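You operate a simulated robot arm through the tools that you are given. There is no shell and no other tool. Be economical: measure what you need, move in short steps, check, and stop when the job is done.

The job below is to be done with a simulated robot arm. You get a single attempt, and the scene is never put back.

## Task
Put one of the banded cylinders from the far granite on the far bench. Put the pallet plate on top of the carton on the right granite. Press the go key two times. Put two of the memory sticks from the desk top on the front granite. Fetch the silver plate from the front granite and set it on the top of the grey bench. Fetch the casting from the front granite and set it on the rear granite. Pull the upper bench drawer open. Do these in any order.

Only the result counts: the job must be done as asked and must still hold three seconds after the hand-in. Knocking over, shifting, dropping, spilling or breaking anything else fails it.

## Robot
A 7-joint arm with a two-finger parallel gripper on a trunk, on a base that drives. Base frame: it is fixed to the floor where the robot stands at the start and does not move with it; the origin is under the middle of the robot, x ahead of it, y to its left, z up; the surface under the hand at the start is at about z = 710. Lengths are in mm, angles in rad, forces in N, time in s.
With the tool pointing down near the work surface it reaches from about 120 to 640 mm from the robot's upright axis, wherever it stands. Its first joint turns from -2.496 to 2.496 rad. Places, roughly: banded cylinder [500, 0, 750]; carton (30x22x9 cm) [-2400, 0, 800]; casting [-3500, 3250, 750]; far bench [3100, 2100, 800]; front granite [-2500, 3500, 700]; go key [-4300, -700, 1000]; memory stick [-3500, 1750, 1250]; pallet plate (21x16x6 cm) [-2800, 100, 700]; rear granite [900, 3500, 700]; silver plate [-3500, 3000, 750]; top of the grey bench [-5700, 3000, 800]; upper bench drawer [-5500, 2300, 700]. Payload 3 kg.
The TCP is the grasp point between the finger pads, 30 mm short of the fingertips. In the tool frame z runs along the fingers and y along their closing line. Largest opening 94 mm; finger width 28, thickness 10; the body of the gripper, 50 by 96 mm, starts 55 mm behind the TCP.
Orientation is told as [roll, pitch, yaw] about the base's x, y, z axes, in that order, counted from this pose: with the fingers straight down and closing along the base's y, the tool's x points along the base's -x, its y along +y and its z along -z.

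## Interface
- The arm moves only by the tool jog_arm. Its argument "series" is a list of rows, each a list of 3 entries, a list of its own where there are three numbers: the gripper command, from -1 (shut) to 1 (fully open), values between in proportion, then the shift along the base's x, y, z in units of 500 mm (1.0 is 500 mm), then the turn, a rotation vector about the base's x, y, z in units of 90 degrees (1.0 is 90 degrees). In form: [[hand, [dx, dy, dz], [ax, ay, az]], ...]. A call has 1 to 20 rows; each row is the pose to reach, as a shift and turn from the pose commanded when the call began. A call with a number of a shift or a turn outside -1 to 1 is refused whole. Rows are played at 5 a second. More than 50 mm and 0.15 rad between two rows, or a gripper value outside its range, and nothing of the call is played. Where a pose cannot be reached the arm comes as near as it can. A force on the tool above 40 N (or 10 N above the force at the start of the call, whichever is more), or a blocked arm, ends the call early, and 0.2 s more pass. Each finger travels about 45 mm/s and halts on what it meets, pressing with about 38 N; the grip force reading is that of the motor and also rises with nothing between the fingers. The clock runs only during rows and for 0.2 s after the last one: add rows that repeat a pose to give the fingers time. The reply holds the time, the measured pose of the TCP, the force on the tool along the base axes, the opening and the grip force, in the units named above and with some noise, with the torque about the TCP (base axes, N m) and any sound that the robot's microphone picked up.
- Cameras (640 x 400 px; columns grow to the right, rows downward): "scene" is now at [30.5, 121.9, 1828.4]; the picture's right is [-0.29, -0.96, 0.00], its down [-0.89, 0.27, -0.36] and it looks along [0.35, -0.10, -0.93] (base axes); focal length 277 px, centre (320, 200). "wrist" rides on the gripper at [76, 14, -102] in the tool frame; the picture's right is [-0.18, 0.98, 0.00], its down [-0.75, -0.14, -0.64] and it looks along [-0.63, -0.12, 0.77] (tool axes); focal length 243 px, centre (320, 200). There is no depth. A picture from a camera that has moved, and an enlarged one, comes with that camera's place and axes in the base frame and with its lens.
- get_image(camera): a new picture of that camera. The clock stands still meanwhile.
- raise_lower(by): slides the trunk up (or, below 0, down) by that many mm; the arm and the scene camera ride with it, the base frame stays. It gives what a move gives, with no picture.
- drive_base(legs): drives the robot by 1 to 6 legs, each [ahead, left, turn to the left] in mm, mm and rad, along the robot's own axes; the way and the turn of a leg run together, so that a leg with both is an arc; at most 1500 mm and 3.142 rad a leg. The arm and the cameras ride along, it lands a little off, and it stops where it bumps. It gives what a move gives.
- turn_head(pan, tilt): turns the head with the scene camera to pan (to the left, within 2.496 rad either way) and tilt (down, from -0.506 to 1.204), counted from straight ahead of the robot. It gives what a move gives.
- enlarge(camera, box): a new picture of the part [left, top, right, bottom] of that camera's present view, enlarged. The clock stands still meanwhile.
- hand_in(): hands the job in; it is judged then, once.

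Work in short steps. Places have to be worked out from the pictures, the camera data and where the tool is seen: move nearer, look again, correct. Check each grasp and each placing, and mend what went wrong. You have 207 turns and 180 pictures in all, those below and enlarged ones among them. Open the gripper and draw the arm clear of the work before you hand the job in, unless the task says otherwise; then end with one line.

The tools are called after "Request:" as a command line: name --argument value ..., lists and objects as JSON in quotes. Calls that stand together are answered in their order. jog_arm: Moves the arm, as the interface text tells. Its arguments: {"type":"object","properties":{"series":{"type":"array"}},"required":["series"]} The other tools are called the same way: raise_lower (by) slides the trunk up or down; drive_base (legs) drives the base; turn_head (pan, tilt) turns the head that bears the scene camera; get_image (camera) takes a picture; enlarge (camera, box) takes an enlarged picture of a part of a camera's view; hand_in () hands the job in.

At the start:

```text
clock: 0.0
tool_pos: [628.1, -184.4, 944.6]
tool_rot: [0.0, 0.002, 0.001]
ft_force: [0.4, 0.4, -0.6]
torque: [0.01, -0.03, 0.03]
width: 94.0
gripper_force: 0.0
trunk travel left (down, up): [-300.0, 90.0]
robot x, y, heading: [0.1, 1.0, -0.004]
head pan, tilt: [-0.29, 1.197]
```

scene: 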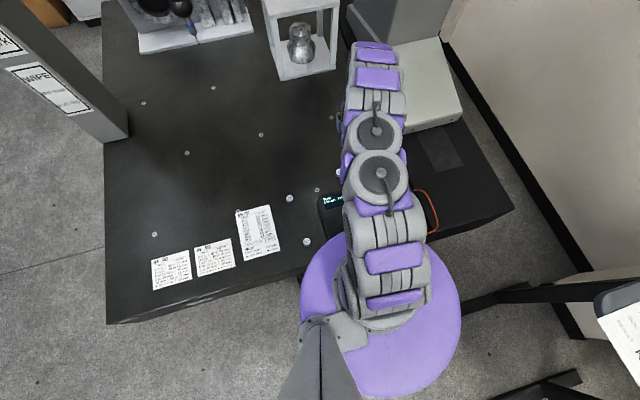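
wrist: 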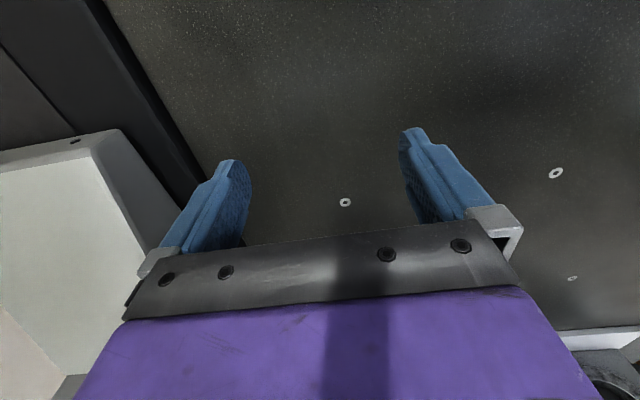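

The first views show a dark table with a white frame and some small parts on it. I tilt the head up a little to survey what stands in front.

Request:
turn_head --pan 0.0 --tilt 0.75

Request:
get_image --camera "scene"

```text
clock: 0.9
tool_pos: [628.3, -185.0, 945.8]
tool_rot: [0.0, -0.002, 0.001]
ft_force: [-0.3, -0.4, 0.5]
torque: [-0.02, -0.03, 0.0]
width: 94.0
gripper_force: 0.1
trunk travel left (down, up): [-300.0, 90.0]
robot x, y, heading: [0.4, -2.4, 0.004]
head pan, tilt: [0.0, 0.75]
```

```text
177 pictures are left
camera scene: at [59.7, 137.8, 1859.8], right [0.0, -1.0, 0.0], down [-0.68, 0.0, -0.73], along [0.73, 0.0, -0.68], focal length 277 px, centre (320, 200)
```

scene: 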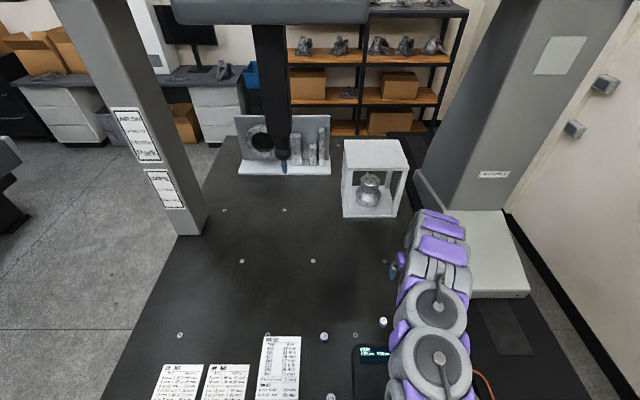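

Small cylinders stand near the front edge of this granite. I enlarge them to tell which are banded.

Request:
enlarge --camera "scene" --box '[240, 240, 440, 400]'

Request:
enlarge --camera "scene" --box '[0, 0, 260, 160]'

```text
2.50 times, centred on (340, 320) of scene
camera zoom: at [59.7, 137.8, 1859.8], right [0.0, -1.0, 0.0], down [-0.68, 0.0, -0.73], along [0.73, 0.0, -0.68], focal length 692 px, centre (270, -100)
```

zoom: 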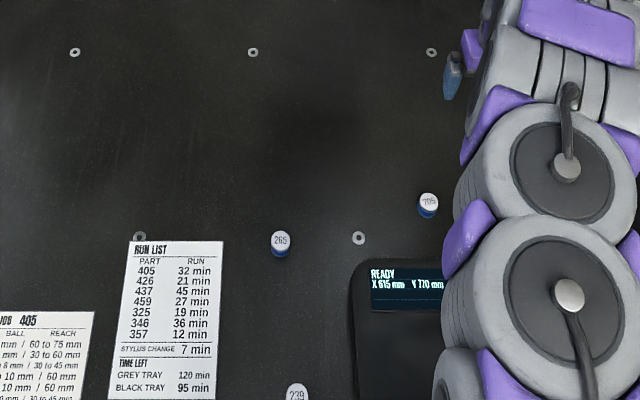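

```text
2.46 times, centred on (130, 80) of scene
camera zoom: at [59.7, 137.8, 1859.8], right [0.0, -1.0, 0.0], down [-0.68, 0.0, -0.73], along [0.73, 0.0, -0.68], focal length 682 px, centre (788, 495)
```

zoom: 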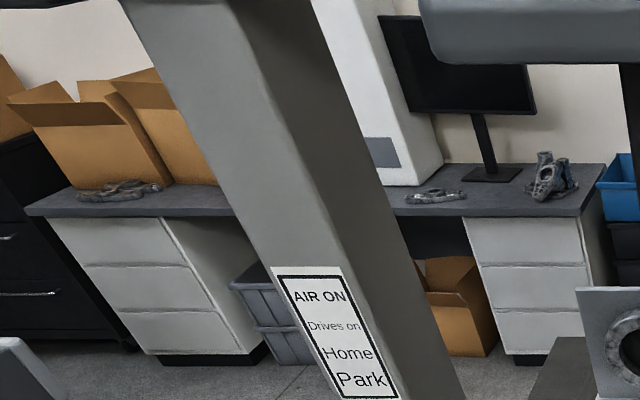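

Cylinders "265", "705" and "239" have a band; 265 should be at about (492, 120). I move the hand above it and look with the wrist camera.

Request:
jog_arm --series '[[1, [-0.04, 0.087, 0], [0, 0, 0]], [1, [-0.08, 0.174, 0], [0, 0, 0]], [1, [-0.12, 0.261, 0], [0, 0, 0]], [1, [-0.16, 0.348, 0], [0, 0, 0]], [1, [-0.2, 0.435, 0], [0, 0, 0]], [1, [-0.24, 0.522, 0], [0, 0, 0]], [1, [-0.272, 0.61, 0], [0, 0, 0]], [1, [-0.272, 0.61, -0.1], [0, 0, 0]], [1, [-0.272, 0.61, -0.15], [0, 0, 0]]]'

Request:
get_image --camera "wrist"

```text
clock: 2.9
tool_pos: [488.9, 120.8, 872.6]
tool_rot: [-0.001, -0.002, 0.0]
ft_force: [0.2, 0.2, -0.1]
torque: [-0.01, 0.02, -0.02]
width: 94.2
gripper_force: 0.0
trunk travel left (down, up): [-300.0, 90.0]
robot x, y, heading: [3.8, -0.8, -0.004]
head pan, tilt: [0.0, 0.75]
```

```text
174 pictures are left
camera wrist: at [412.8, 137.6, 974.8], right [0.18, 0.98, 0.0], down [0.75, -0.14, 0.64], along [0.63, -0.12, -0.77], focal length 243 px, centre (320, 200)
```

wrist: 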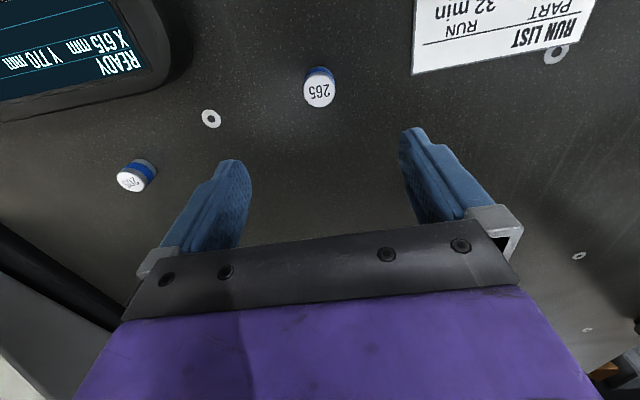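

The cylinder's centre works out at about (480, 124), with the top at z≈735. I correct by a few mm and go down so the fingertips stop just above the granite.

Request:
jog_arm --series '[[1, [-0.017, 0.006, -0.08], [0, 0, 0]], [1, [-0.017, 0.006, -0.16], [0, 0, 0]], [1, [-0.017, 0.006, -0.22], [0, 0, 0]], [1, [-0.017, 0.006, -0.256], [0, 0, 0]], [1, [-0.017, 0.006, -0.256], [0, 0, 0]]]'

Request:
get_image --camera "wrist"

```text
clock: 4.1
tool_pos: [482.1, 124.0, 744.4]
tool_rot: [0.0, -0.001, 0.0]
ft_force: [0.5, 0.4, -0.7]
torque: [0.0, 0.0, 0.01]
width: 94.2
gripper_force: 0.0
trunk travel left (down, up): [-300.0, 90.0]
robot x, y, heading: [-4.1, 1.8, 0.006]
head pan, tilt: [0.0, 0.75]
```

```text
173 pictures are left
camera wrist: at [404.7, 141.7, 845.8], right [0.18, 0.98, 0.0], down [0.75, -0.14, 0.64], along [0.63, -0.12, -0.77], focal length 243 px, centre (320, 200)
```

wrist: 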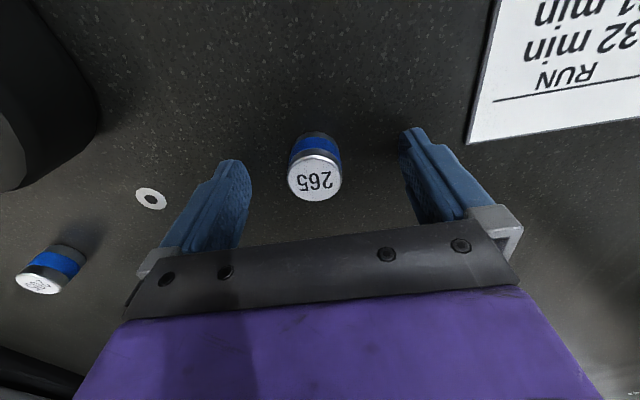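

Centred between the pads. I close and lift.

Request:
jog_arm --series '[[-1, [-0.006, 0, 0], [0, 0, 0]], [-1, [-0.006, 0, 0], [0, 0, 0]], [-1, [-0.006, 0, 0], [0, 0, 0]], [-1, [-0.006, 0, 0], [0, 0, 0]], [-1, [-0.006, 0, 0], [0, 0, 0]], [-1, [-0.006, 0, 0], [0, 0, 0]], [-1, [-0.006, 0, 0], [0, 0, 0]], [-1, [-0.006, 0, 0], [0, 0, 0]], [-1, [-0.006, 0, 0], [0, 0, 0]], [-1, [-0.006, 0, 0.08], [0, 0, 0]], [-1, [-0.006, 0, 0.16], [0, 0, 0]], [-1, [-0.006, 0, 0.24], [0, 0, 0]], [-1, [-0.006, 0, 0.32], [0, 0, 0]], [-1, [-0.006, 0, 0.4], [0, 0, 0]]]'

Request:
get_image --camera "wrist"

Request:
turn_head --pan 1.2 --tilt 0.5

Request:
get_image --camera "scene"

```text
clock: 7.1
tool_pos: [477.9, 120.6, 944.2]
tool_rot: [-0.001, -0.002, -0.001]
ft_force: [-0.2, -0.1, -1.3]
torque: [0.02, 0.0, 0.02]
width: 29.1
gripper_force: 38.0
trunk travel left (down, up): [-300.0, 90.0]
robot x, y, heading: [0.5, 2.0, 0.0]
head pan, tilt: [0.0, 0.75]
```

```text
172 pictures are left
camera wrist: at [400.8, 137.5, 1046.1], right [0.18, 0.98, 0.0], down [0.75, -0.14, 0.64], along [0.63, -0.12, -0.77], focal length 243 px, centre (320, 200)
```

wrist: 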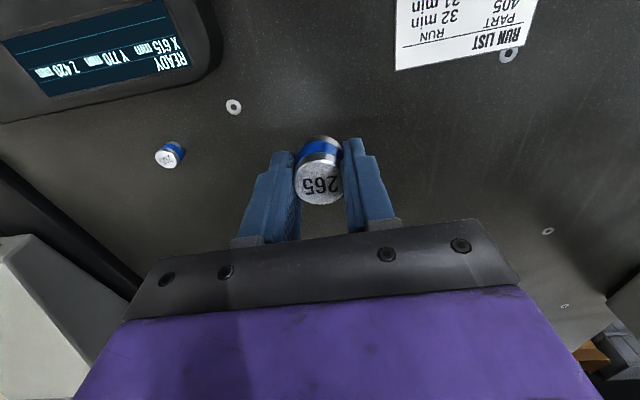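

```text
clock: 8.5
tool_pos: [478.4, 121.6, 941.9]
tool_rot: [-0.002, -0.002, -0.001]
ft_force: [1.3, -0.6, -2.1]
torque: [0.04, 0.01, -0.03]
width: 28.9
gripper_force: 38.1
trunk travel left (down, up): [-300.0, 90.0]
robot x, y, heading: [-0.1, -1.8, -0.0]
head pan, tilt: [1.201, 0.499]
```

```text
171 pictures are left
camera scene: at [9.2, 226.9, 1881.5], right [0.93, -0.36, 0.0], down [-0.18, -0.45, -0.88], along [0.32, 0.82, -0.48], focal length 277 px, centre (320, 200)
```

scene: 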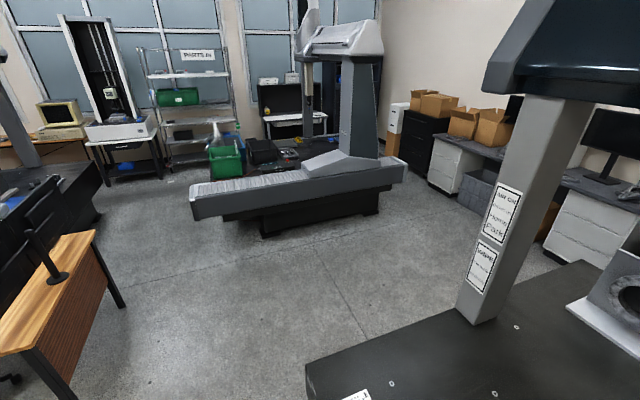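

The cylinder is held. The far bench is the drawer-unit bench along the far wall; there's a clear corridor at y≈1650. I back off, go left, then ahead.

Request:
drive_base --legs '[[-250, 0, 0], [0, 1500, 0], [0, 150, 0], [1300, 0, 0], [900, 100, 0]]'

Request:
turn_head --pan 0.0 --tilt 0.5

Request:
get_image --camera "scene"

```text
clock: 28.7
tool_pos: [2399.9, 1941.8, 942.9]
tool_rot: [-0.01, -0.002, 0.043]
ft_force: [0.1, 0.2, -2.0]
torque: [0.03, -0.01, -0.02]
width: 29.1
gripper_force: 37.9
trunk travel left (down, up): [-300.0, 90.0]
robot x, y, heading: [1926.5, 1789.8, 0.041]
head pan, tilt: [1.201, 0.499]
```

```text
clock: 30.1
tool_pos: [2397.7, 1929.1, 944.2]
tool_rot: [0.003, -0.002, 0.043]
ft_force: [-0.8, -0.7, -1.2]
torque: [0.01, -0.01, 0.02]
width: 29.3
gripper_force: 38.1
trunk travel left (down, up): [-300.0, 90.0]
robot x, y, heading: [1927.8, 1791.3, 0.043]
head pan, tilt: [0.0, 0.499]
```

```text
170 pictures are left
camera scene: at [1988.1, 1926.2, 1882.2], right [0.04, -1.0, 0.0], down [-0.48, -0.02, -0.88], along [0.88, 0.04, -0.48], focal length 277 px, centre (320, 200)
```

scene: 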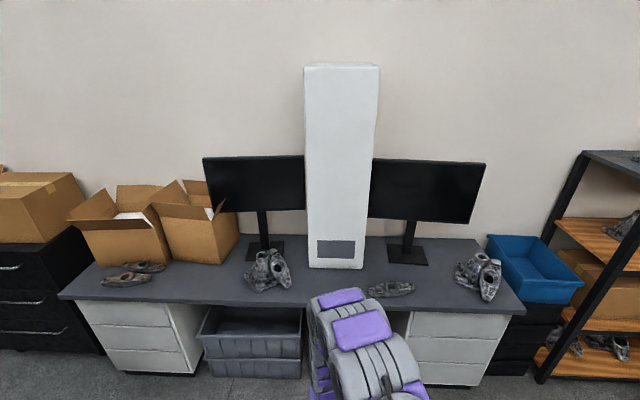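

The bench top spans across ahead; a clear gap lies in front of the white tower between two castings. I drive ~550 mm ahead and look again.

Request:
drive_base --legs '[[550, -45, -0.04]]'

Request:
turn_head --pan 0.1 --tilt 0.85

Request:
get_image --camera "scene"

Request:
get_image --camera "wrist"

```text
clock: 33.2
tool_pos: [2944.2, 1883.2, 944.3]
tool_rot: [-0.003, 0.0, 0.004]
ft_force: [1.3, -0.6, -1.2]
torque: [0.0, -0.01, 0.03]
width: 29.3
gripper_force: 37.9
trunk travel left (down, up): [-300.0, 90.0]
robot x, y, heading: [2463.8, 1758.7, 0.003]
head pan, tilt: [0.0, 0.499]
```

```text
clock: 34.1
tool_pos: [2942.1, 1881.8, 944.8]
tool_rot: [0.001, -0.004, 0.007]
ft_force: [0.0, 0.3, -1.8]
torque: [0.01, 0.03, 0.0]
width: 29.2
gripper_force: 38.0
trunk travel left (down, up): [-300.0, 90.0]
robot x, y, heading: [2467.3, 1761.2, 0.005]
head pan, tilt: [0.099, 0.85]
```

```text
169 pictures are left
camera scene: at [2520.2, 1911.7, 1851.4], right [0.1, -0.99, 0.0], down [-0.75, -0.08, -0.66], along [0.66, 0.07, -0.75], focal length 277 px, centre (320, 200)
```

scene: 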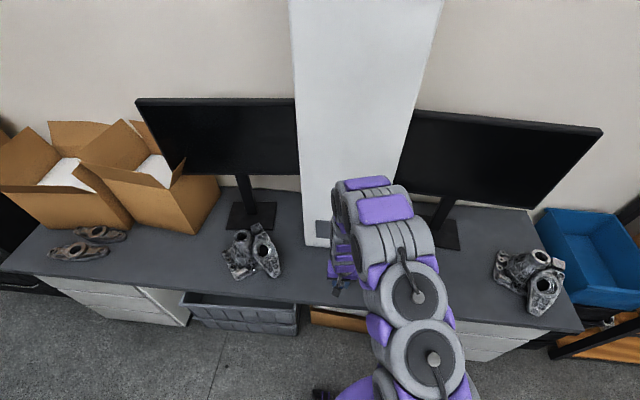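

```text
168 pictures are left
camera wrist: at [2865.1, 1897.9, 1046.7], right [0.18, 0.98, 0.0], down [0.75, -0.14, 0.65], along [0.64, -0.11, -0.76], focal length 243 px, centre (320, 200)
```

wrist: 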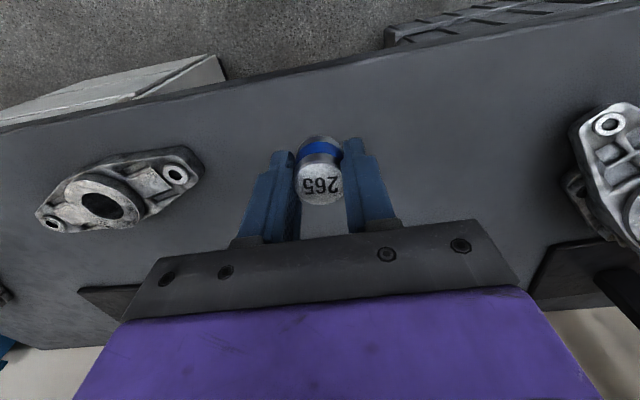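

I move 60 mm forward and down to just above the bench, watching how the force behaves.

Request:
jog_arm --series '[[-1, [0.06, 0, 0], [0, 0, 0]], [-1, [0.12, 0, -0.05], [0, 0, 0]], [-1, [0.12, 0, -0.1], [0, 0, 0]], [-1, [0.12, 0, -0.16], [0, 0, 0]], [-1, [0.12, 0, -0.16], [0, 0, 0]]]'

Request:
get_image --camera "wrist"

```text
clock: 35.3
tool_pos: [3001.5, 1879.4, 867.7]
tool_rot: [0.003, -0.005, 0.006]
ft_force: [-0.6, -0.4, -0.9]
torque: [-0.01, 0.03, 0.02]
width: 29.5
gripper_force: 37.7
trunk travel left (down, up): [-300.0, 90.0]
robot x, y, heading: [2465.3, 1761.1, 0.007]
head pan, tilt: [0.099, 0.85]
```

```text
167 pictures are left
camera wrist: at [2924.1, 1895.5, 968.9], right [0.18, 0.98, 0.0], down [0.75, -0.14, 0.65], along [0.64, -0.11, -0.76], focal length 243 px, centre (320, 200)
```

wrist: 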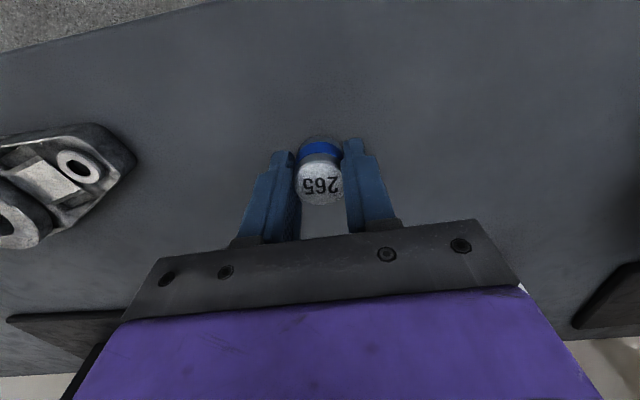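

Casting parallax puts its top at z≈827, so the bench is around 790–800. I lower in 3 mm rows until contact.

Request:
jog_arm --series '[[-1, [0, 0, -0.03], [0, 0, 0]], [-1, [0, 0, -0.036], [0, 0, 0]], [-1, [0, 0, -0.042], [0, 0, 0]], [-1, [0, 0, -0.048], [0, 0, 0]], [-1, [0, 0, -0.054], [0, 0, 0]], [-1, [0, 0, -0.06], [0, 0, 0]], [-1, [0, 0, -0.066], [0, 0, 0]], [-1, [0, 0, -0.072], [0, 0, 0]], [-1, [0, 0, -0.072], [0, 0, 0]]]'

Request:
get_image --camera "wrist"

```text
clock: 37.2
tool_pos: [3003.1, 1880.9, 832.6]
tool_rot: [0.002, -0.011, 0.008]
ft_force: [-7.9, -2.6, 32.4]
torque: [-0.08, 0.31, 0.04]
width: 29.1
gripper_force: 38.4
trunk travel left (down, up): [-300.0, 90.0]
robot x, y, heading: [2462.9, 1758.7, 0.005]
head pan, tilt: [0.099, 0.85]
stopped in row 9: the force on the tool passed its limit at 41 N (the readings are from after the stop); the commanded pose is now the measured one
```

```text
166 pictures are left
camera wrist: at [2926.1, 1897.1, 934.5], right [0.18, 0.98, 0.0], down [0.75, -0.14, 0.65], along [0.64, -0.11, -0.76], focal length 243 px, centre (320, 200)
```

wrist: 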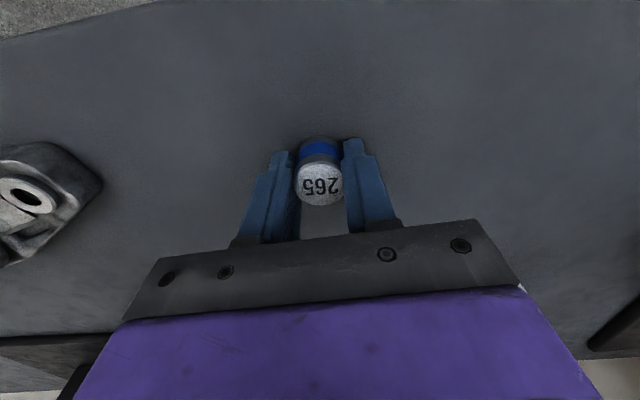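

Contact at about bench z = 800. I relieve the load, open and lift away.

Request:
jog_arm --series '[[-1, [0, 0, 0.003], [0, 0, 0]], [0.2, [0, 0, 0.003], [0, 0, 0]], [0.2, [0, 0, 0.003], [0, 0, 0]], [0.2, [0, 0, 0.003], [0, 0, 0]], [0.5, [0, 0, 0.003], [0, 0, 0]], [0.5, [0, 0, 0.003], [0, 0, 0]], [0.5, [0, 0, 0.04], [0, 0, 0]], [0.5, [0, 0, 0.12], [0, 0, 0]], [0.5, [0, 0, 0.2], [0, 0, 0]], [0.5, [-0.08, 0, 0.24], [0, 0, 0]]]'

Request:
get_image --camera "wrist"

```text
clock: 39.4
tool_pos: [2962.3, 1881.7, 950.7]
tool_rot: [0.001, -0.008, 0.006]
ft_force: [-0.3, -0.6, 0.9]
torque: [-0.01, 0.02, -0.01]
width: 70.5
gripper_force: 0.0
trunk travel left (down, up): [-300.0, 90.0]
robot x, y, heading: [2467.6, 1757.5, 0.004]
head pan, tilt: [0.099, 0.85]
```

```text
165 pictures are left
camera wrist: at [2885.2, 1898.0, 1053.7], right [0.18, 0.98, 0.0], down [0.75, -0.14, 0.65], along [0.64, -0.11, -0.76], focal length 243 px, centre (320, 200)
```

wrist: 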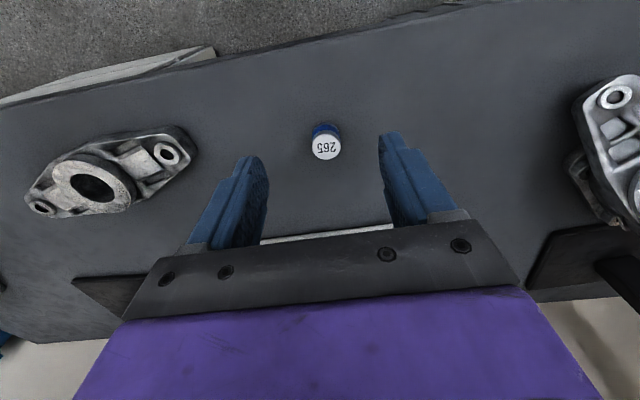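

The cylinder stands upright on the far bench. I back out along the corridor and survey the left and rear with the head.

Request:
drive_base --legs '[[-1300, 0, 0], [-1150, -100, 0]]'

Request:
turn_head --pan 1.3 --tilt 0.5

Request:
get_image --camera "scene"

Request:
turn_head --pan 2.45 --tilt 0.4

Request:
get_image --camera "scene"

```text
clock: 51.3
tool_pos: [532.9, 1771.0, 952.0]
tool_rot: [0.001, -0.007, -0.009]
ft_force: [0.5, 0.1, 0.1]
torque: [-0.02, 0.0, 0.03]
width: 70.5
gripper_force: 0.0
trunk travel left (down, up): [-300.0, 90.0]
robot x, y, heading: [30.9, 1654.8, -0.011]
head pan, tilt: [0.099, 0.85]
```

```text
clock: 52.7
tool_pos: [530.1, 1770.8, 952.1]
tool_rot: [0.004, -0.011, -0.011]
ft_force: [-1.1, -0.8, 0.7]
torque: [0.01, -0.01, 0.03]
width: 70.4
gripper_force: 0.1
trunk travel left (down, up): [-300.0, 90.0]
robot x, y, heading: [34.4, 1656.9, -0.012]
head pan, tilt: [1.3, 0.499]
```

```text
164 pictures are left
camera scene: at [36.7, 1886.7, 1881.6], right [0.96, -0.28, 0.0], down [-0.14, -0.46, -0.88], along [0.24, 0.84, -0.48], focal length 277 px, centre (320, 200)
```

scene: 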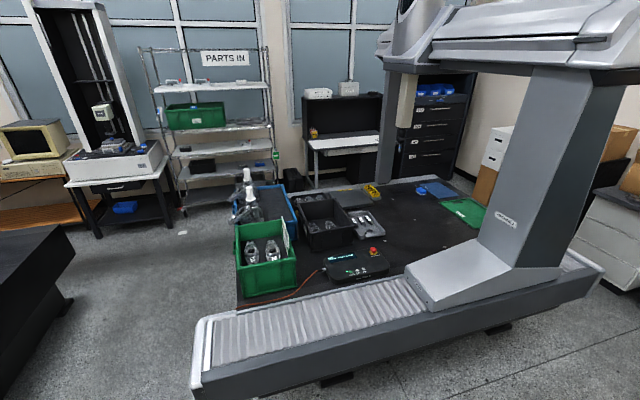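

```text
clock: 54.1
tool_pos: [531.2, 1770.4, 951.2]
tool_rot: [0.001, -0.011, -0.012]
ft_force: [0.4, -0.2, 0.1]
torque: [-0.02, -0.01, -0.01]
width: 70.6
gripper_force: 0.0
trunk travel left (down, up): [-300.0, 90.0]
robot x, y, heading: [33.8, 1659.1, -0.021]
head pan, tilt: [2.45, 0.4]
```

```text
163 pictures are left
camera scene: at [-59.4, 1859.4, 1891.0], right [0.65, 0.76, 0.0], down [0.29, -0.25, -0.92], along [-0.7, 0.6, -0.39], focal length 277 px, centre (320, 200)
```

scene: 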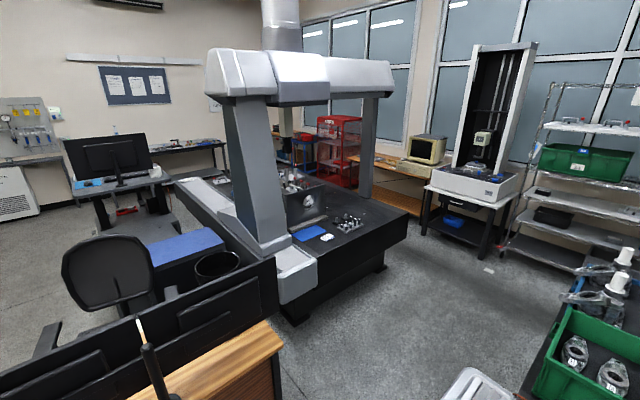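

Rear granite has open space on its far side, reachable from behind. Now I go toward the right granite for the pallet plate: drive to about (-350, 800) and turn to face -x.

Request:
drive_base --legs '[[-390, -850, 0], [0, 0, 3.1]]'

Request:
turn_head --pan 0.0 --tilt 0.4

Request:
get_image --camera "scene"

```text
clock: 66.1
tool_pos: [-871.6, 748.7, 952.4]
tool_rot: [0.002, -0.01, 3.024]
ft_force: [0.1, 0.9, 0.2]
torque: [0.01, 0.01, -0.01]
width: 70.2
gripper_force: 0.0
trunk travel left (down, up): [-300.0, 90.0]
robot x, y, heading: [-364.6, 806.7, 3.023]
head pan, tilt: [2.45, 0.4]
```

```text
clock: 68.3
tool_pos: [-870.0, 749.9, 953.8]
tool_rot: [0.002, -0.011, 3.025]
ft_force: [-0.3, -0.9, 0.4]
torque: [0.04, 0.0, -0.02]
width: 70.6
gripper_force: 0.1
trunk travel left (down, up): [-300.0, 90.0]
robot x, y, heading: [-363.9, 811.3, 3.025]
head pan, tilt: [0.0, 0.4]
```

```text
162 pictures are left
camera scene: at [-448.0, 673.4, 1890.7], right [0.12, 0.99, 0.0], down [0.39, -0.04, -0.92], along [-0.91, 0.11, -0.39], focal length 277 px, centre (320, 200)
```

scene: 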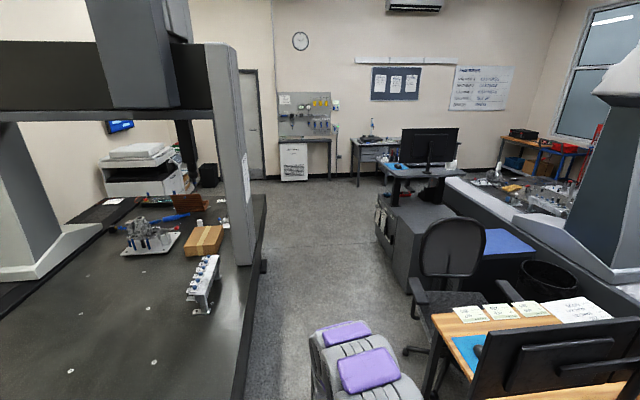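

The corridor along the granite's right edge is open. I enlarge the parts at its far end to find the pallet plate and carton.

Request:
enlarge --camera "scene" --box '[80, 160, 280, 320]'

Request:
enlarge --camera "scene" --box '[360, 100, 640, 320]'

```text
2.50 times, centred on (180, 240) of scene
camera zoom: at [-448.0, 673.4, 1890.7], right [0.12, 0.99, 0.0], down [0.39, -0.04, -0.92], along [-0.91, 0.11, -0.39], focal length 692 px, centre (670, 100)
```

zoom: 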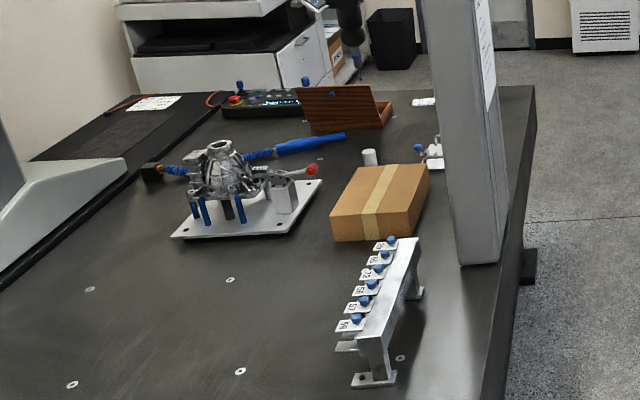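

```text
1.82 times, centred on (500, 210) of scene
camera zoom: at [-448.0, 673.4, 1890.7], right [0.12, 0.99, 0.0], down [0.39, -0.04, -0.92], along [-0.91, 0.11, -0.39], focal length 504 px, centre (-7, 182)
```

zoom: 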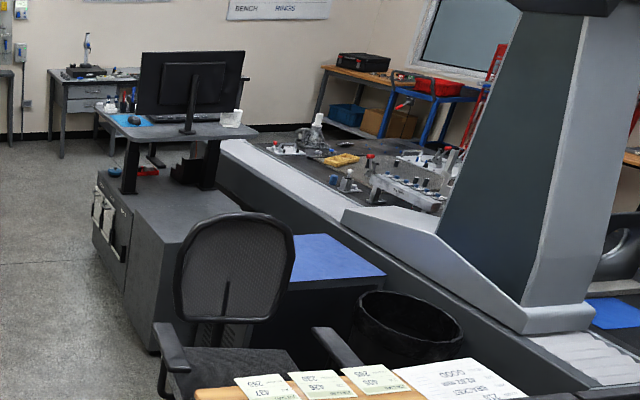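

The pallet plate is likely the small plate behind the carton, near the column. I drive along the corridor to about x = -2650 and turn to face the granite.

Request:
drive_base --legs '[[1500, 0, 0], [800, 100, 0], [0, 0, 1.687]]'

Request:
turn_head --pan 0.0 --tilt 0.7

Request:
get_image --camera "scene"

```text
clock: 83.7
tool_pos: [-2553.6, 477.4, 952.6]
tool_rot: [0.003, -0.013, -1.609]
ft_force: [-0.1, 0.1, -0.1]
torque: [-0.05, 0.01, -0.01]
width: 70.9
gripper_force: 0.0
trunk travel left (down, up): [-300.0, 90.0]
robot x, y, heading: [-2652.7, 976.5, -1.608]
head pan, tilt: [0.0, 0.4]
```

```text
clock: 84.5
tool_pos: [-2555.1, 478.3, 953.8]
tool_rot: [0.004, -0.011, -1.61]
ft_force: [0.7, -0.9, -0.6]
torque: [-0.01, 0.02, -0.02]
width: 70.6
gripper_force: 0.0
trunk travel left (down, up): [-300.0, 90.0]
robot x, y, heading: [-2653.3, 973.5, -1.611]
head pan, tilt: [0.0, 0.7]
```

```text
159 pictures are left
camera scene: at [-2511.6, 909.5, 1863.9], right [-1.0, 0.04, 0.0], down [0.02, 0.65, -0.76], along [-0.03, -0.76, -0.65], focal length 277 px, centre (320, 200)
```

scene: 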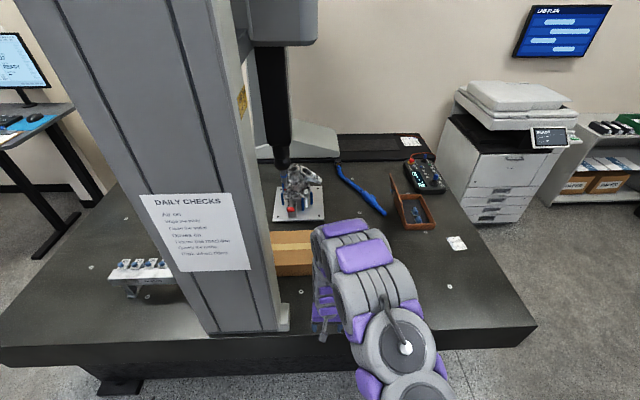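

The arm hides the plate's likely place; I look with the wrist camera.

Request:
get_image --camera "wrist"

```text
158 pictures are left
camera wrist: at [-2538.7, 557.5, 1055.3], right [0.98, -0.22, 0.01], down [-0.17, -0.74, 0.65], along [-0.14, -0.64, -0.76], focal length 243 px, centre (320, 200)
```

wrist: 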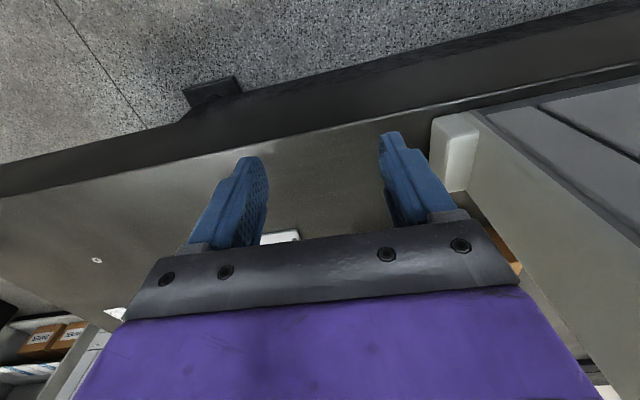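

A white plate edge shows at about (-2705, 190). I drive 320 mm nearer so both plate and carton come into reach, and look again.

Request:
drive_base --legs '[[330, 30, 0.04]]'

Request:
jog_arm --series '[[1, [0.0, 0.05, 0.08], [0, 0, 0]], [1, [-0.08, 0.12, 0.1], [0, 0, 0]], [1, [-0.16, 0.2, 0.1], [0, 0, 0]], [1, [-0.24, 0.26, 0.1], [0, 0, 0]], [1, [-0.3, 0.3, 0.1], [0, 0, 0]], [1, [-0.3, 0.3, 0.1], [0, 0, 0]]]'

Request:
get_image --camera "wrist"

Request:
get_image --camera "scene"

```text
clock: 86.6
tool_pos: [-2514.7, 153.5, 952.6]
tool_rot: [0.005, -0.012, -1.572]
ft_force: [-0.9, -0.4, 1.2]
torque: [0.01, 0.01, 0.03]
width: 70.6
gripper_force: 0.1
trunk travel left (down, up): [-300.0, 90.0]
robot x, y, heading: [-2632.7, 644.6, -1.574]
head pan, tilt: [0.0, 0.7]
```

```text
refused: row 2 steps farther than a row can; nothing moved
```

```text
157 pictures are left
camera wrist: at [-2501.3, 232.5, 1055.1], right [0.98, -0.19, 0.01], down [-0.15, -0.75, 0.65], along [-0.12, -0.64, -0.76], focal length 243 px, centre (320, 200)
```

wrist: 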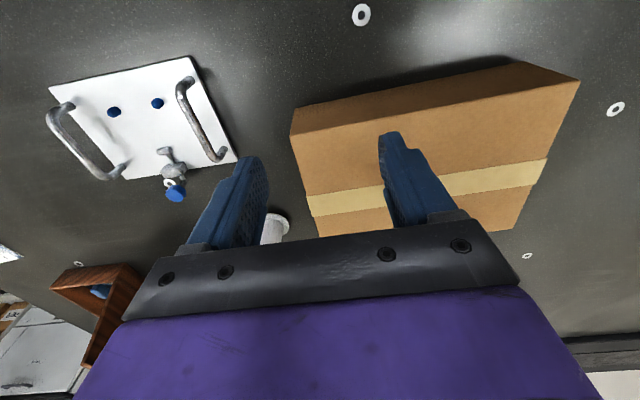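

```text
156 pictures are left
camera scene: at [-2488.7, 585.1, 1864.0], right [-1.0, 0.0, 0.0], down [0.0, 0.65, -0.76], along [0.0, -0.76, -0.65], focal length 277 px, centre (320, 200)
```

scene: 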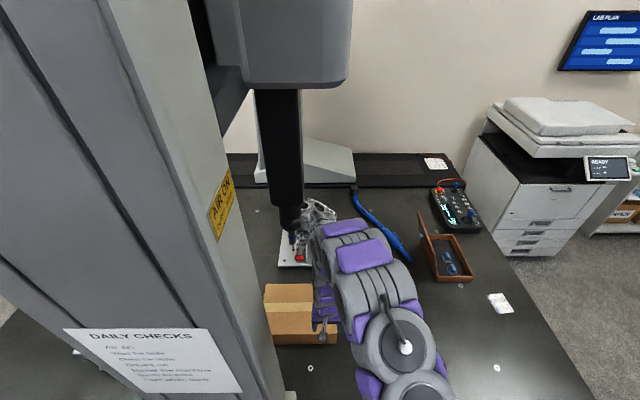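

Clear view: the pallet plate is the white plate with two bar handles at about (-2700, 110); the carton is at about (-2415, 60). I enlarge the plate to decide on a grip.

Request:
enlarge --camera "wrist" --box '[30, 40, 250, 215]'

```text
2.29 times, centred on (140, 128) of wrist
camera zoom: at [-2501.3, 232.5, 1055.1], right [0.98, -0.19, 0.01], down [-0.15, -0.75, 0.65], along [-0.12, -0.64, -0.76], focal length 555 px, centre (731, 366)
```

zoom: 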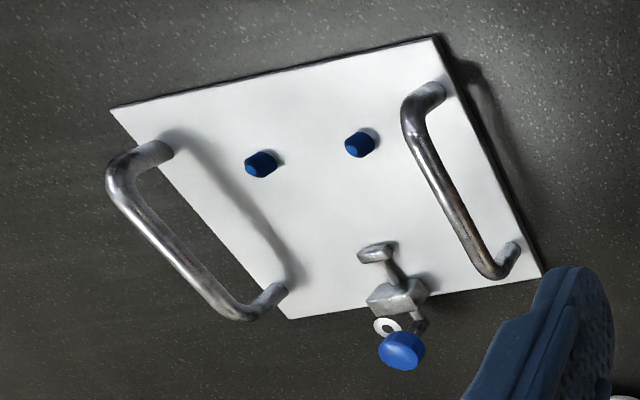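

Plate centre ≈ (-2766, 131), handles run along y at x ≈ -2847 and -2677; carton centre ≈ (-2407, 10), top z≈800. I'll use the left handle so the placing stays within reach; first I move above it.

Request:
jog_arm --series '[[1, [-0.09, 0, 0], [0, 0, 0]], [1, [-0.18, 0, 0], [0, 0, 0]], [1, [-0.27, 0, 0], [0, 0, 0]], [1, [-0.36, 0, 0], [0, 0, 0]], [1, [-0.45, -0.01, 0], [0, 0, 0]], [1, [-0.54, -0.02, 0], [0, 0, 0]], [1, [-0.62, -0.03, 0], [0, 0, 0]], [1, [-0.664, -0.036, -0.05], [0, 0, 0]], [1, [-0.664, -0.036, -0.14], [0, 0, 0]], [1, [-0.664, -0.036, -0.14], [0, 0, 0]]]'

Request:
get_image --camera "wrist"

```text
clock: 88.8
tool_pos: [-2850.3, 137.9, 885.8]
tool_rot: [0.004, -0.015, -1.572]
ft_force: [0.0, 1.2, 0.1]
torque: [0.03, -0.04, -0.04]
width: 93.9
gripper_force: 0.0
trunk travel left (down, up): [-300.0, 90.0]
robot x, y, heading: [-2626.7, 649.9, -1.578]
head pan, tilt: [0.0, 0.7]
```

```text
154 pictures are left
camera wrist: at [-2836.7, 217.1, 986.1], right [0.98, -0.19, 0.01], down [-0.15, -0.74, 0.65], along [-0.11, -0.64, -0.76], focal length 243 px, centre (320, 200)
```

wrist: 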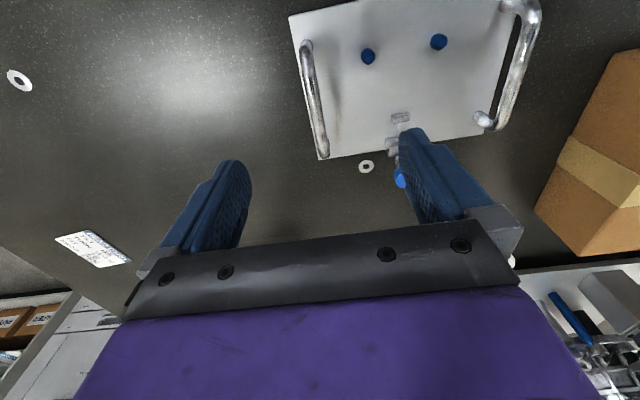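

The bar is right below at x ≈ -2852, mid y ≈ 142. I narrow the opening to ~50 mm to clear the pins, and descend so the bar sits at the TCP.

Request:
jog_arm --series '[[0.06, [-0.002, 0.006, -0.04], [0, 0, 0]], [0.06, [-0.002, 0.006, -0.08], [0, 0, 0]], [0.06, [-0.002, 0.006, -0.08], [0, 0, 0]], [0.06, [-0.002, 0.006, -0.16], [0, 0, 0]], [0.06, [-0.002, 0.006, -0.2], [0, 0, 0]], [0.06, [-0.002, 0.006, -0.23], [0, 0, 0]], [0.06, [-0.002, 0.006, -0.246], [0, 0, 0]], [0.06, [-0.002, 0.006, -0.246], [0, 0, 0]]]'

Request:
get_image --camera "wrist"

```text
clock: 90.6
tool_pos: [-2848.9, 139.5, 760.6]
tool_rot: [0.006, -0.017, -1.573]
ft_force: [-0.5, 0.6, 0.6]
torque: [-0.01, -0.01, -0.02]
width: 49.8
gripper_force: 0.0
trunk travel left (down, up): [-300.0, 90.0]
robot x, y, heading: [-2630.8, 649.2, -1.572]
head pan, tilt: [0.0, 0.7]
```

```text
153 pictures are left
camera wrist: at [-2836.1, 219.0, 862.3], right [0.98, -0.19, 0.01], down [-0.15, -0.74, 0.65], along [-0.11, -0.64, -0.76], focal length 243 px, centre (320, 200)
```

wrist: 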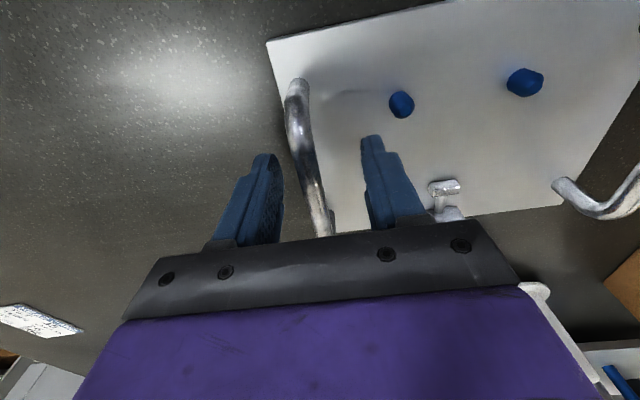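

The bar lies between the fingers. I close and make a small 8 mm test lift to read load and torque.

Request:
jog_arm --series '[[-1, [0, 0, 0], [0, 0, 0]], [-1, [0, 0, 0], [0, 0, 0]], [-1, [0, 0, 0], [0, 0, 0]], [-1, [0, 0, 0], [0, 0, 0]], [-1, [0, 0, 0], [0, 0, 0]], [-1, [0, 0, 0], [0, 0, 0]], [-1, [0, 0, 0.006], [0, 0, 0]], [-1, [0, 0, 0.012], [0, 0, 0]], [-1, [0, 0, 0.018], [0, 0, 0]], [-1, [0, 0, 0.018], [0, 0, 0]], [-1, [0, 0, 0.018], [0, 0, 0]]]'

Request:
get_image --camera "wrist"

```text
clock: 93.0
tool_pos: [-2848.6, 141.8, 770.1]
tool_rot: [0.007, -0.015, -1.573]
ft_force: [1.5, 0.1, -6.4]
torque: [-0.14, 0.08, 0.21]
width: 15.9
gripper_force: 37.9
trunk travel left (down, up): [-300.0, 90.0]
robot x, y, heading: [-2626.8, 647.7, -1.568]
head pan, tilt: [0.0, 0.7]
```

```text
152 pictures are left
camera wrist: at [-2835.6, 220.1, 871.7], right [0.98, -0.19, 0.01], down [-0.15, -0.74, 0.65], along [-0.11, -0.64, -0.76], focal length 243 px, centre (320, 200)
```

wrist: 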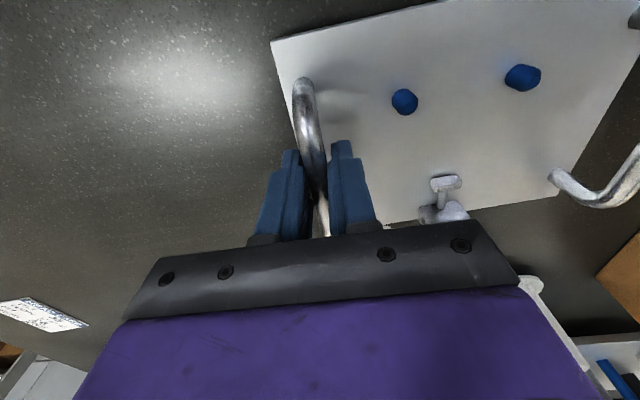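

It carries about half the weight, so the plate pivots at its far edge. I lift 40 mm more and look at how far it sags.

Request:
jog_arm --series '[[-1, [0, 0, 0.02], [0, 0, 0]], [-1, [0, 0, 0.04], [0, 0, 0]], [-1, [0, 0, 0.06], [0, 0, 0]], [-1, [0, 0, 0.08], [0, 0, 0]], [-1, [0, 0, 0.08], [0, 0, 0]]]'

Request:
get_image --camera "wrist"

```text
clock: 94.2
tool_pos: [-2848.4, 140.8, 809.9]
tool_rot: [0.009, -0.013, -1.572]
ft_force: [0.3, 2.1, -6.2]
torque: [0.26, 0.0, 0.18]
width: 11.3
gripper_force: 38.0
trunk travel left (down, up): [-300.0, 90.0]
robot x, y, heading: [-2630.5, 650.4, -1.571]
head pan, tilt: [0.0, 0.7]
```

```text
151 pictures are left
camera wrist: at [-2835.1, 220.3, 911.6], right [0.98, -0.19, 0.01], down [-0.15, -0.74, 0.65], along [-0.11, -0.64, -0.76], focal length 243 px, centre (320, 200)
```

wrist: 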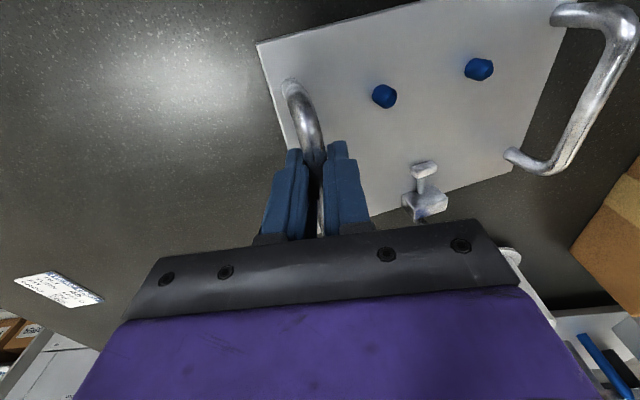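

The bar turns freely in the pads, so a mid-bar grip won't hold it level. I set it back down and re-grip at the near corner of the handle, where the pads also clamp the upright leg and resist the tilt.

Request:
jog_arm --series '[[-1, [0, 0, -0.03], [0, 0, 0]], [-1, [0, 0, -0.06], [0, 0, 0]], [-1, [0, 0, -0.085], [0, 0, 0]], [-1, [0, 0, -0.098], [0, 0, 0]], [-1, [0, 0, -0.098], [0, 0, 0]], [0.0, [0, 0, -0.098], [0, 0, 0]], [0.0, [0, 0, -0.098], [0, 0, 0]], [0.0, [0, 0, -0.098], [0, 0, 0]], [0.0, [0, 0, -0.098], [0, 0, 0]], [0.0, [0, 0.04, -0.098], [0, 0, 0]], [0.0, [0, 0.074, -0.098], [0, 0, 0]], [0.0, [0, 0.074, -0.11], [0, 0, 0]], [0.0, [0, 0.074, -0.11], [0, 0, 0]]]'

Request:
get_image --camera "wrist"

```text
clock: 95.4
tool_pos: [-2849.2, 139.0, 766.1]
tool_rot: [0.003, -0.018, -1.575]
ft_force: [2.6, 12.2, 28.4]
torque: [0.99, -0.01, 0.13]
width: 11.6
gripper_force: 38.3
trunk travel left (down, up): [-300.0, 90.0]
robot x, y, heading: [-2630.5, 649.6, -1.571]
head pan, tilt: [0.0, 0.7]
stopped in row 5: the force on the tool passed its limit at 54 N (the readings are from after the stop); the commanded pose is now the measured one
```

```text
150 pictures are left
camera wrist: at [-2835.9, 218.9, 867.1], right [0.98, -0.19, 0.01], down [-0.15, -0.74, 0.66], along [-0.12, -0.65, -0.75], focal length 243 px, centre (320, 200)
```

wrist: 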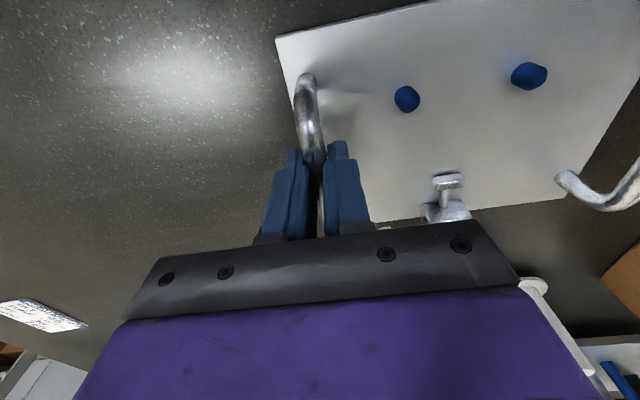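

The plate is down again. I release, shift 40 mm toward the near corner, lower a bit, and look.

Request:
jog_arm --series '[[0.0, [0, 0, 0], [0, 0, 0]], [0.0, [0, 0, 0], [0, 0, 0]], [0.0, [0, 0, 0], [0, 0, 0]], [0.0, [0, 0, 0], [0, 0, 0]], [0.0, [0, 0.04, 0], [0, 0, 0]], [0.0, [0, 0.08, 0], [0, 0, 0]], [0.0, [0, 0.08, -0.014], [0, 0, 0]], [0.0, [0, 0.08, -0.022], [0, 0, 0]], [0.0, [0, 0.08, -0.022], [0, 0, 0]]]'

Request:
get_image --camera "wrist"

```text
clock: 97.4
tool_pos: [-2849.9, 177.9, 752.5]
tool_rot: [0.007, -0.017, -1.574]
ft_force: [-0.2, 0.0, 0.2]
torque: [0.01, -0.03, 0.0]
width: 46.7
gripper_force: 0.0
trunk travel left (down, up): [-300.0, 90.0]
robot x, y, heading: [-2626.1, 647.8, -1.58]
head pan, tilt: [0.0, 0.7]
```

```text
149 pictures are left
camera wrist: at [-2836.4, 257.5, 854.3], right [0.98, -0.19, 0.01], down [-0.15, -0.74, 0.65], along [-0.12, -0.64, -0.76], focal length 243 px, centre (320, 200)
```

wrist: 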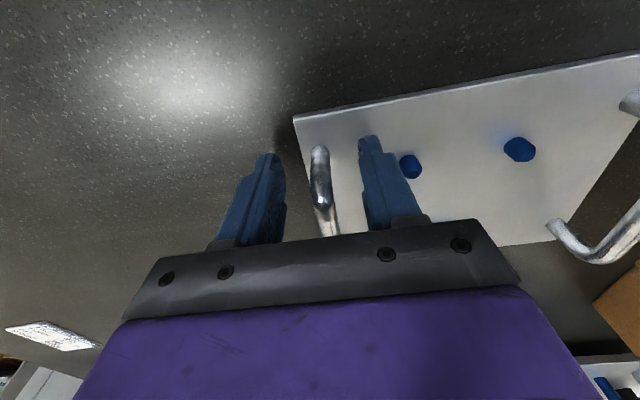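

The leg sits ~12 mm further toward the robot than the TCP. I shift 12 mm, close, and test-lift 15 mm.

Request:
jog_arm --series '[[0.0, [0, 0.024, 0], [0, 0, 0]], [-1, [0, 0.024, 0], [0, 0, 0]], [-1, [0, 0.024, 0], [0, 0, 0]], [-1, [0, 0.024, 0], [0, 0, 0]], [-1, [0, 0.024, 0], [0, 0, 0]], [-1, [0, 0.024, 0], [0, 0, 0]], [-1, [0, 0.024, 0], [0, 0, 0]], [-1, [0, 0.024, 0.01], [0, 0, 0]], [-1, [0, 0.024, 0.02], [0, 0, 0]], [-1, [0, 0.024, 0.03], [0, 0, 0]], [-1, [0, 0.024, 0.03], [0, 0, 0]]]'

Request:
get_image --camera "wrist"

```text
clock: 99.8
tool_pos: [-2850.5, 189.3, 766.8]
tool_rot: [0.007, -0.017, -1.574]
ft_force: [-0.1, -0.3, -9.7]
torque: [0.55, 0.7, -0.06]
width: 12.6
gripper_force: 37.7
trunk travel left (down, up): [-300.0, 90.0]
robot x, y, heading: [-2628.0, 648.0, -1.572]
head pan, tilt: [0.0, 0.7]
```

```text
148 pictures are left
camera wrist: at [-2837.3, 269.1, 868.5], right [0.98, -0.19, 0.01], down [-0.15, -0.74, 0.65], along [-0.12, -0.64, -0.76], focal length 243 px, centre (320, 200)
```

wrist: 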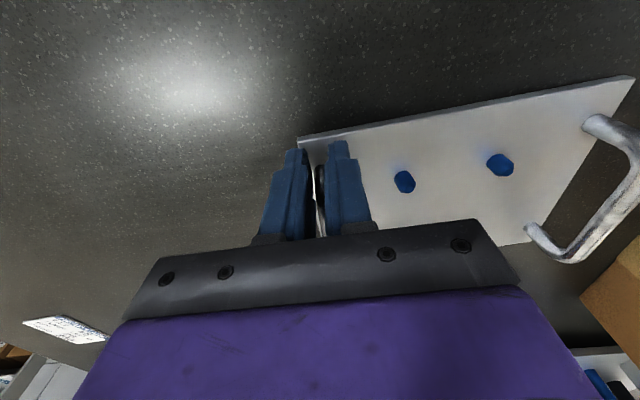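

Now the grip carries ~9.7 N with 0.7 N m: nearly the full weight. I lift 50 mm more and check the tilt.

Request:
jog_arm --series '[[-1, [0, 0, 0.02], [0, 0, 0]], [-1, [0, 0, 0.05], [0, 0, 0]], [-1, [0, 0, 0.08], [0, 0, 0]], [-1, [0, 0, 0.1], [0, 0, 0]], [-1, [0, 0, 0.1], [0, 0, 0]]]'

Request:
get_image --camera "wrist"

Request:
get_image --camera "scene"

```text
clock: 101.0
tool_pos: [-2851.1, 189.3, 817.0]
tool_rot: [0.005, -0.016, -1.576]
ft_force: [0.0, -0.8, -10.8]
torque: [0.79, 0.91, 0.01]
width: 13.4
gripper_force: 37.9
trunk travel left (down, up): [-300.0, 90.0]
robot x, y, heading: [-2630.6, 647.7, -1.576]
head pan, tilt: [0.0, 0.7]
```

```text
147 pictures are left
camera wrist: at [-2838.2, 269.4, 918.8], right [0.98, -0.19, 0.01], down [-0.15, -0.74, 0.65], along [-0.12, -0.64, -0.76], focal length 243 px, centre (320, 200)
```

wrist: 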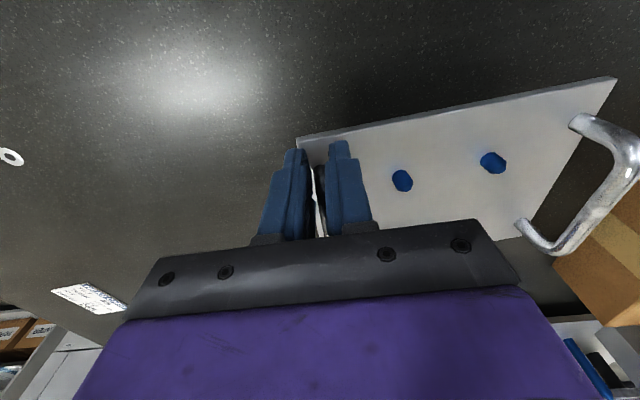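

```text
146 pictures are left
camera scene: at [-2491.8, 584.4, 1864.1], right [-1.0, 0.0, 0.0], down [0.0, 0.65, -0.76], along [0.0, -0.76, -0.65], focal length 277 px, centre (320, 200)
```

scene: 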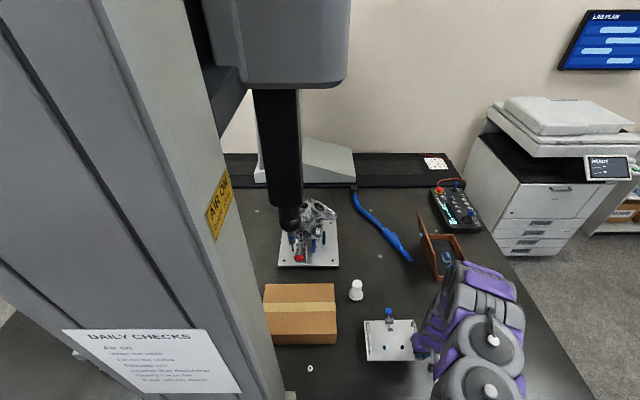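

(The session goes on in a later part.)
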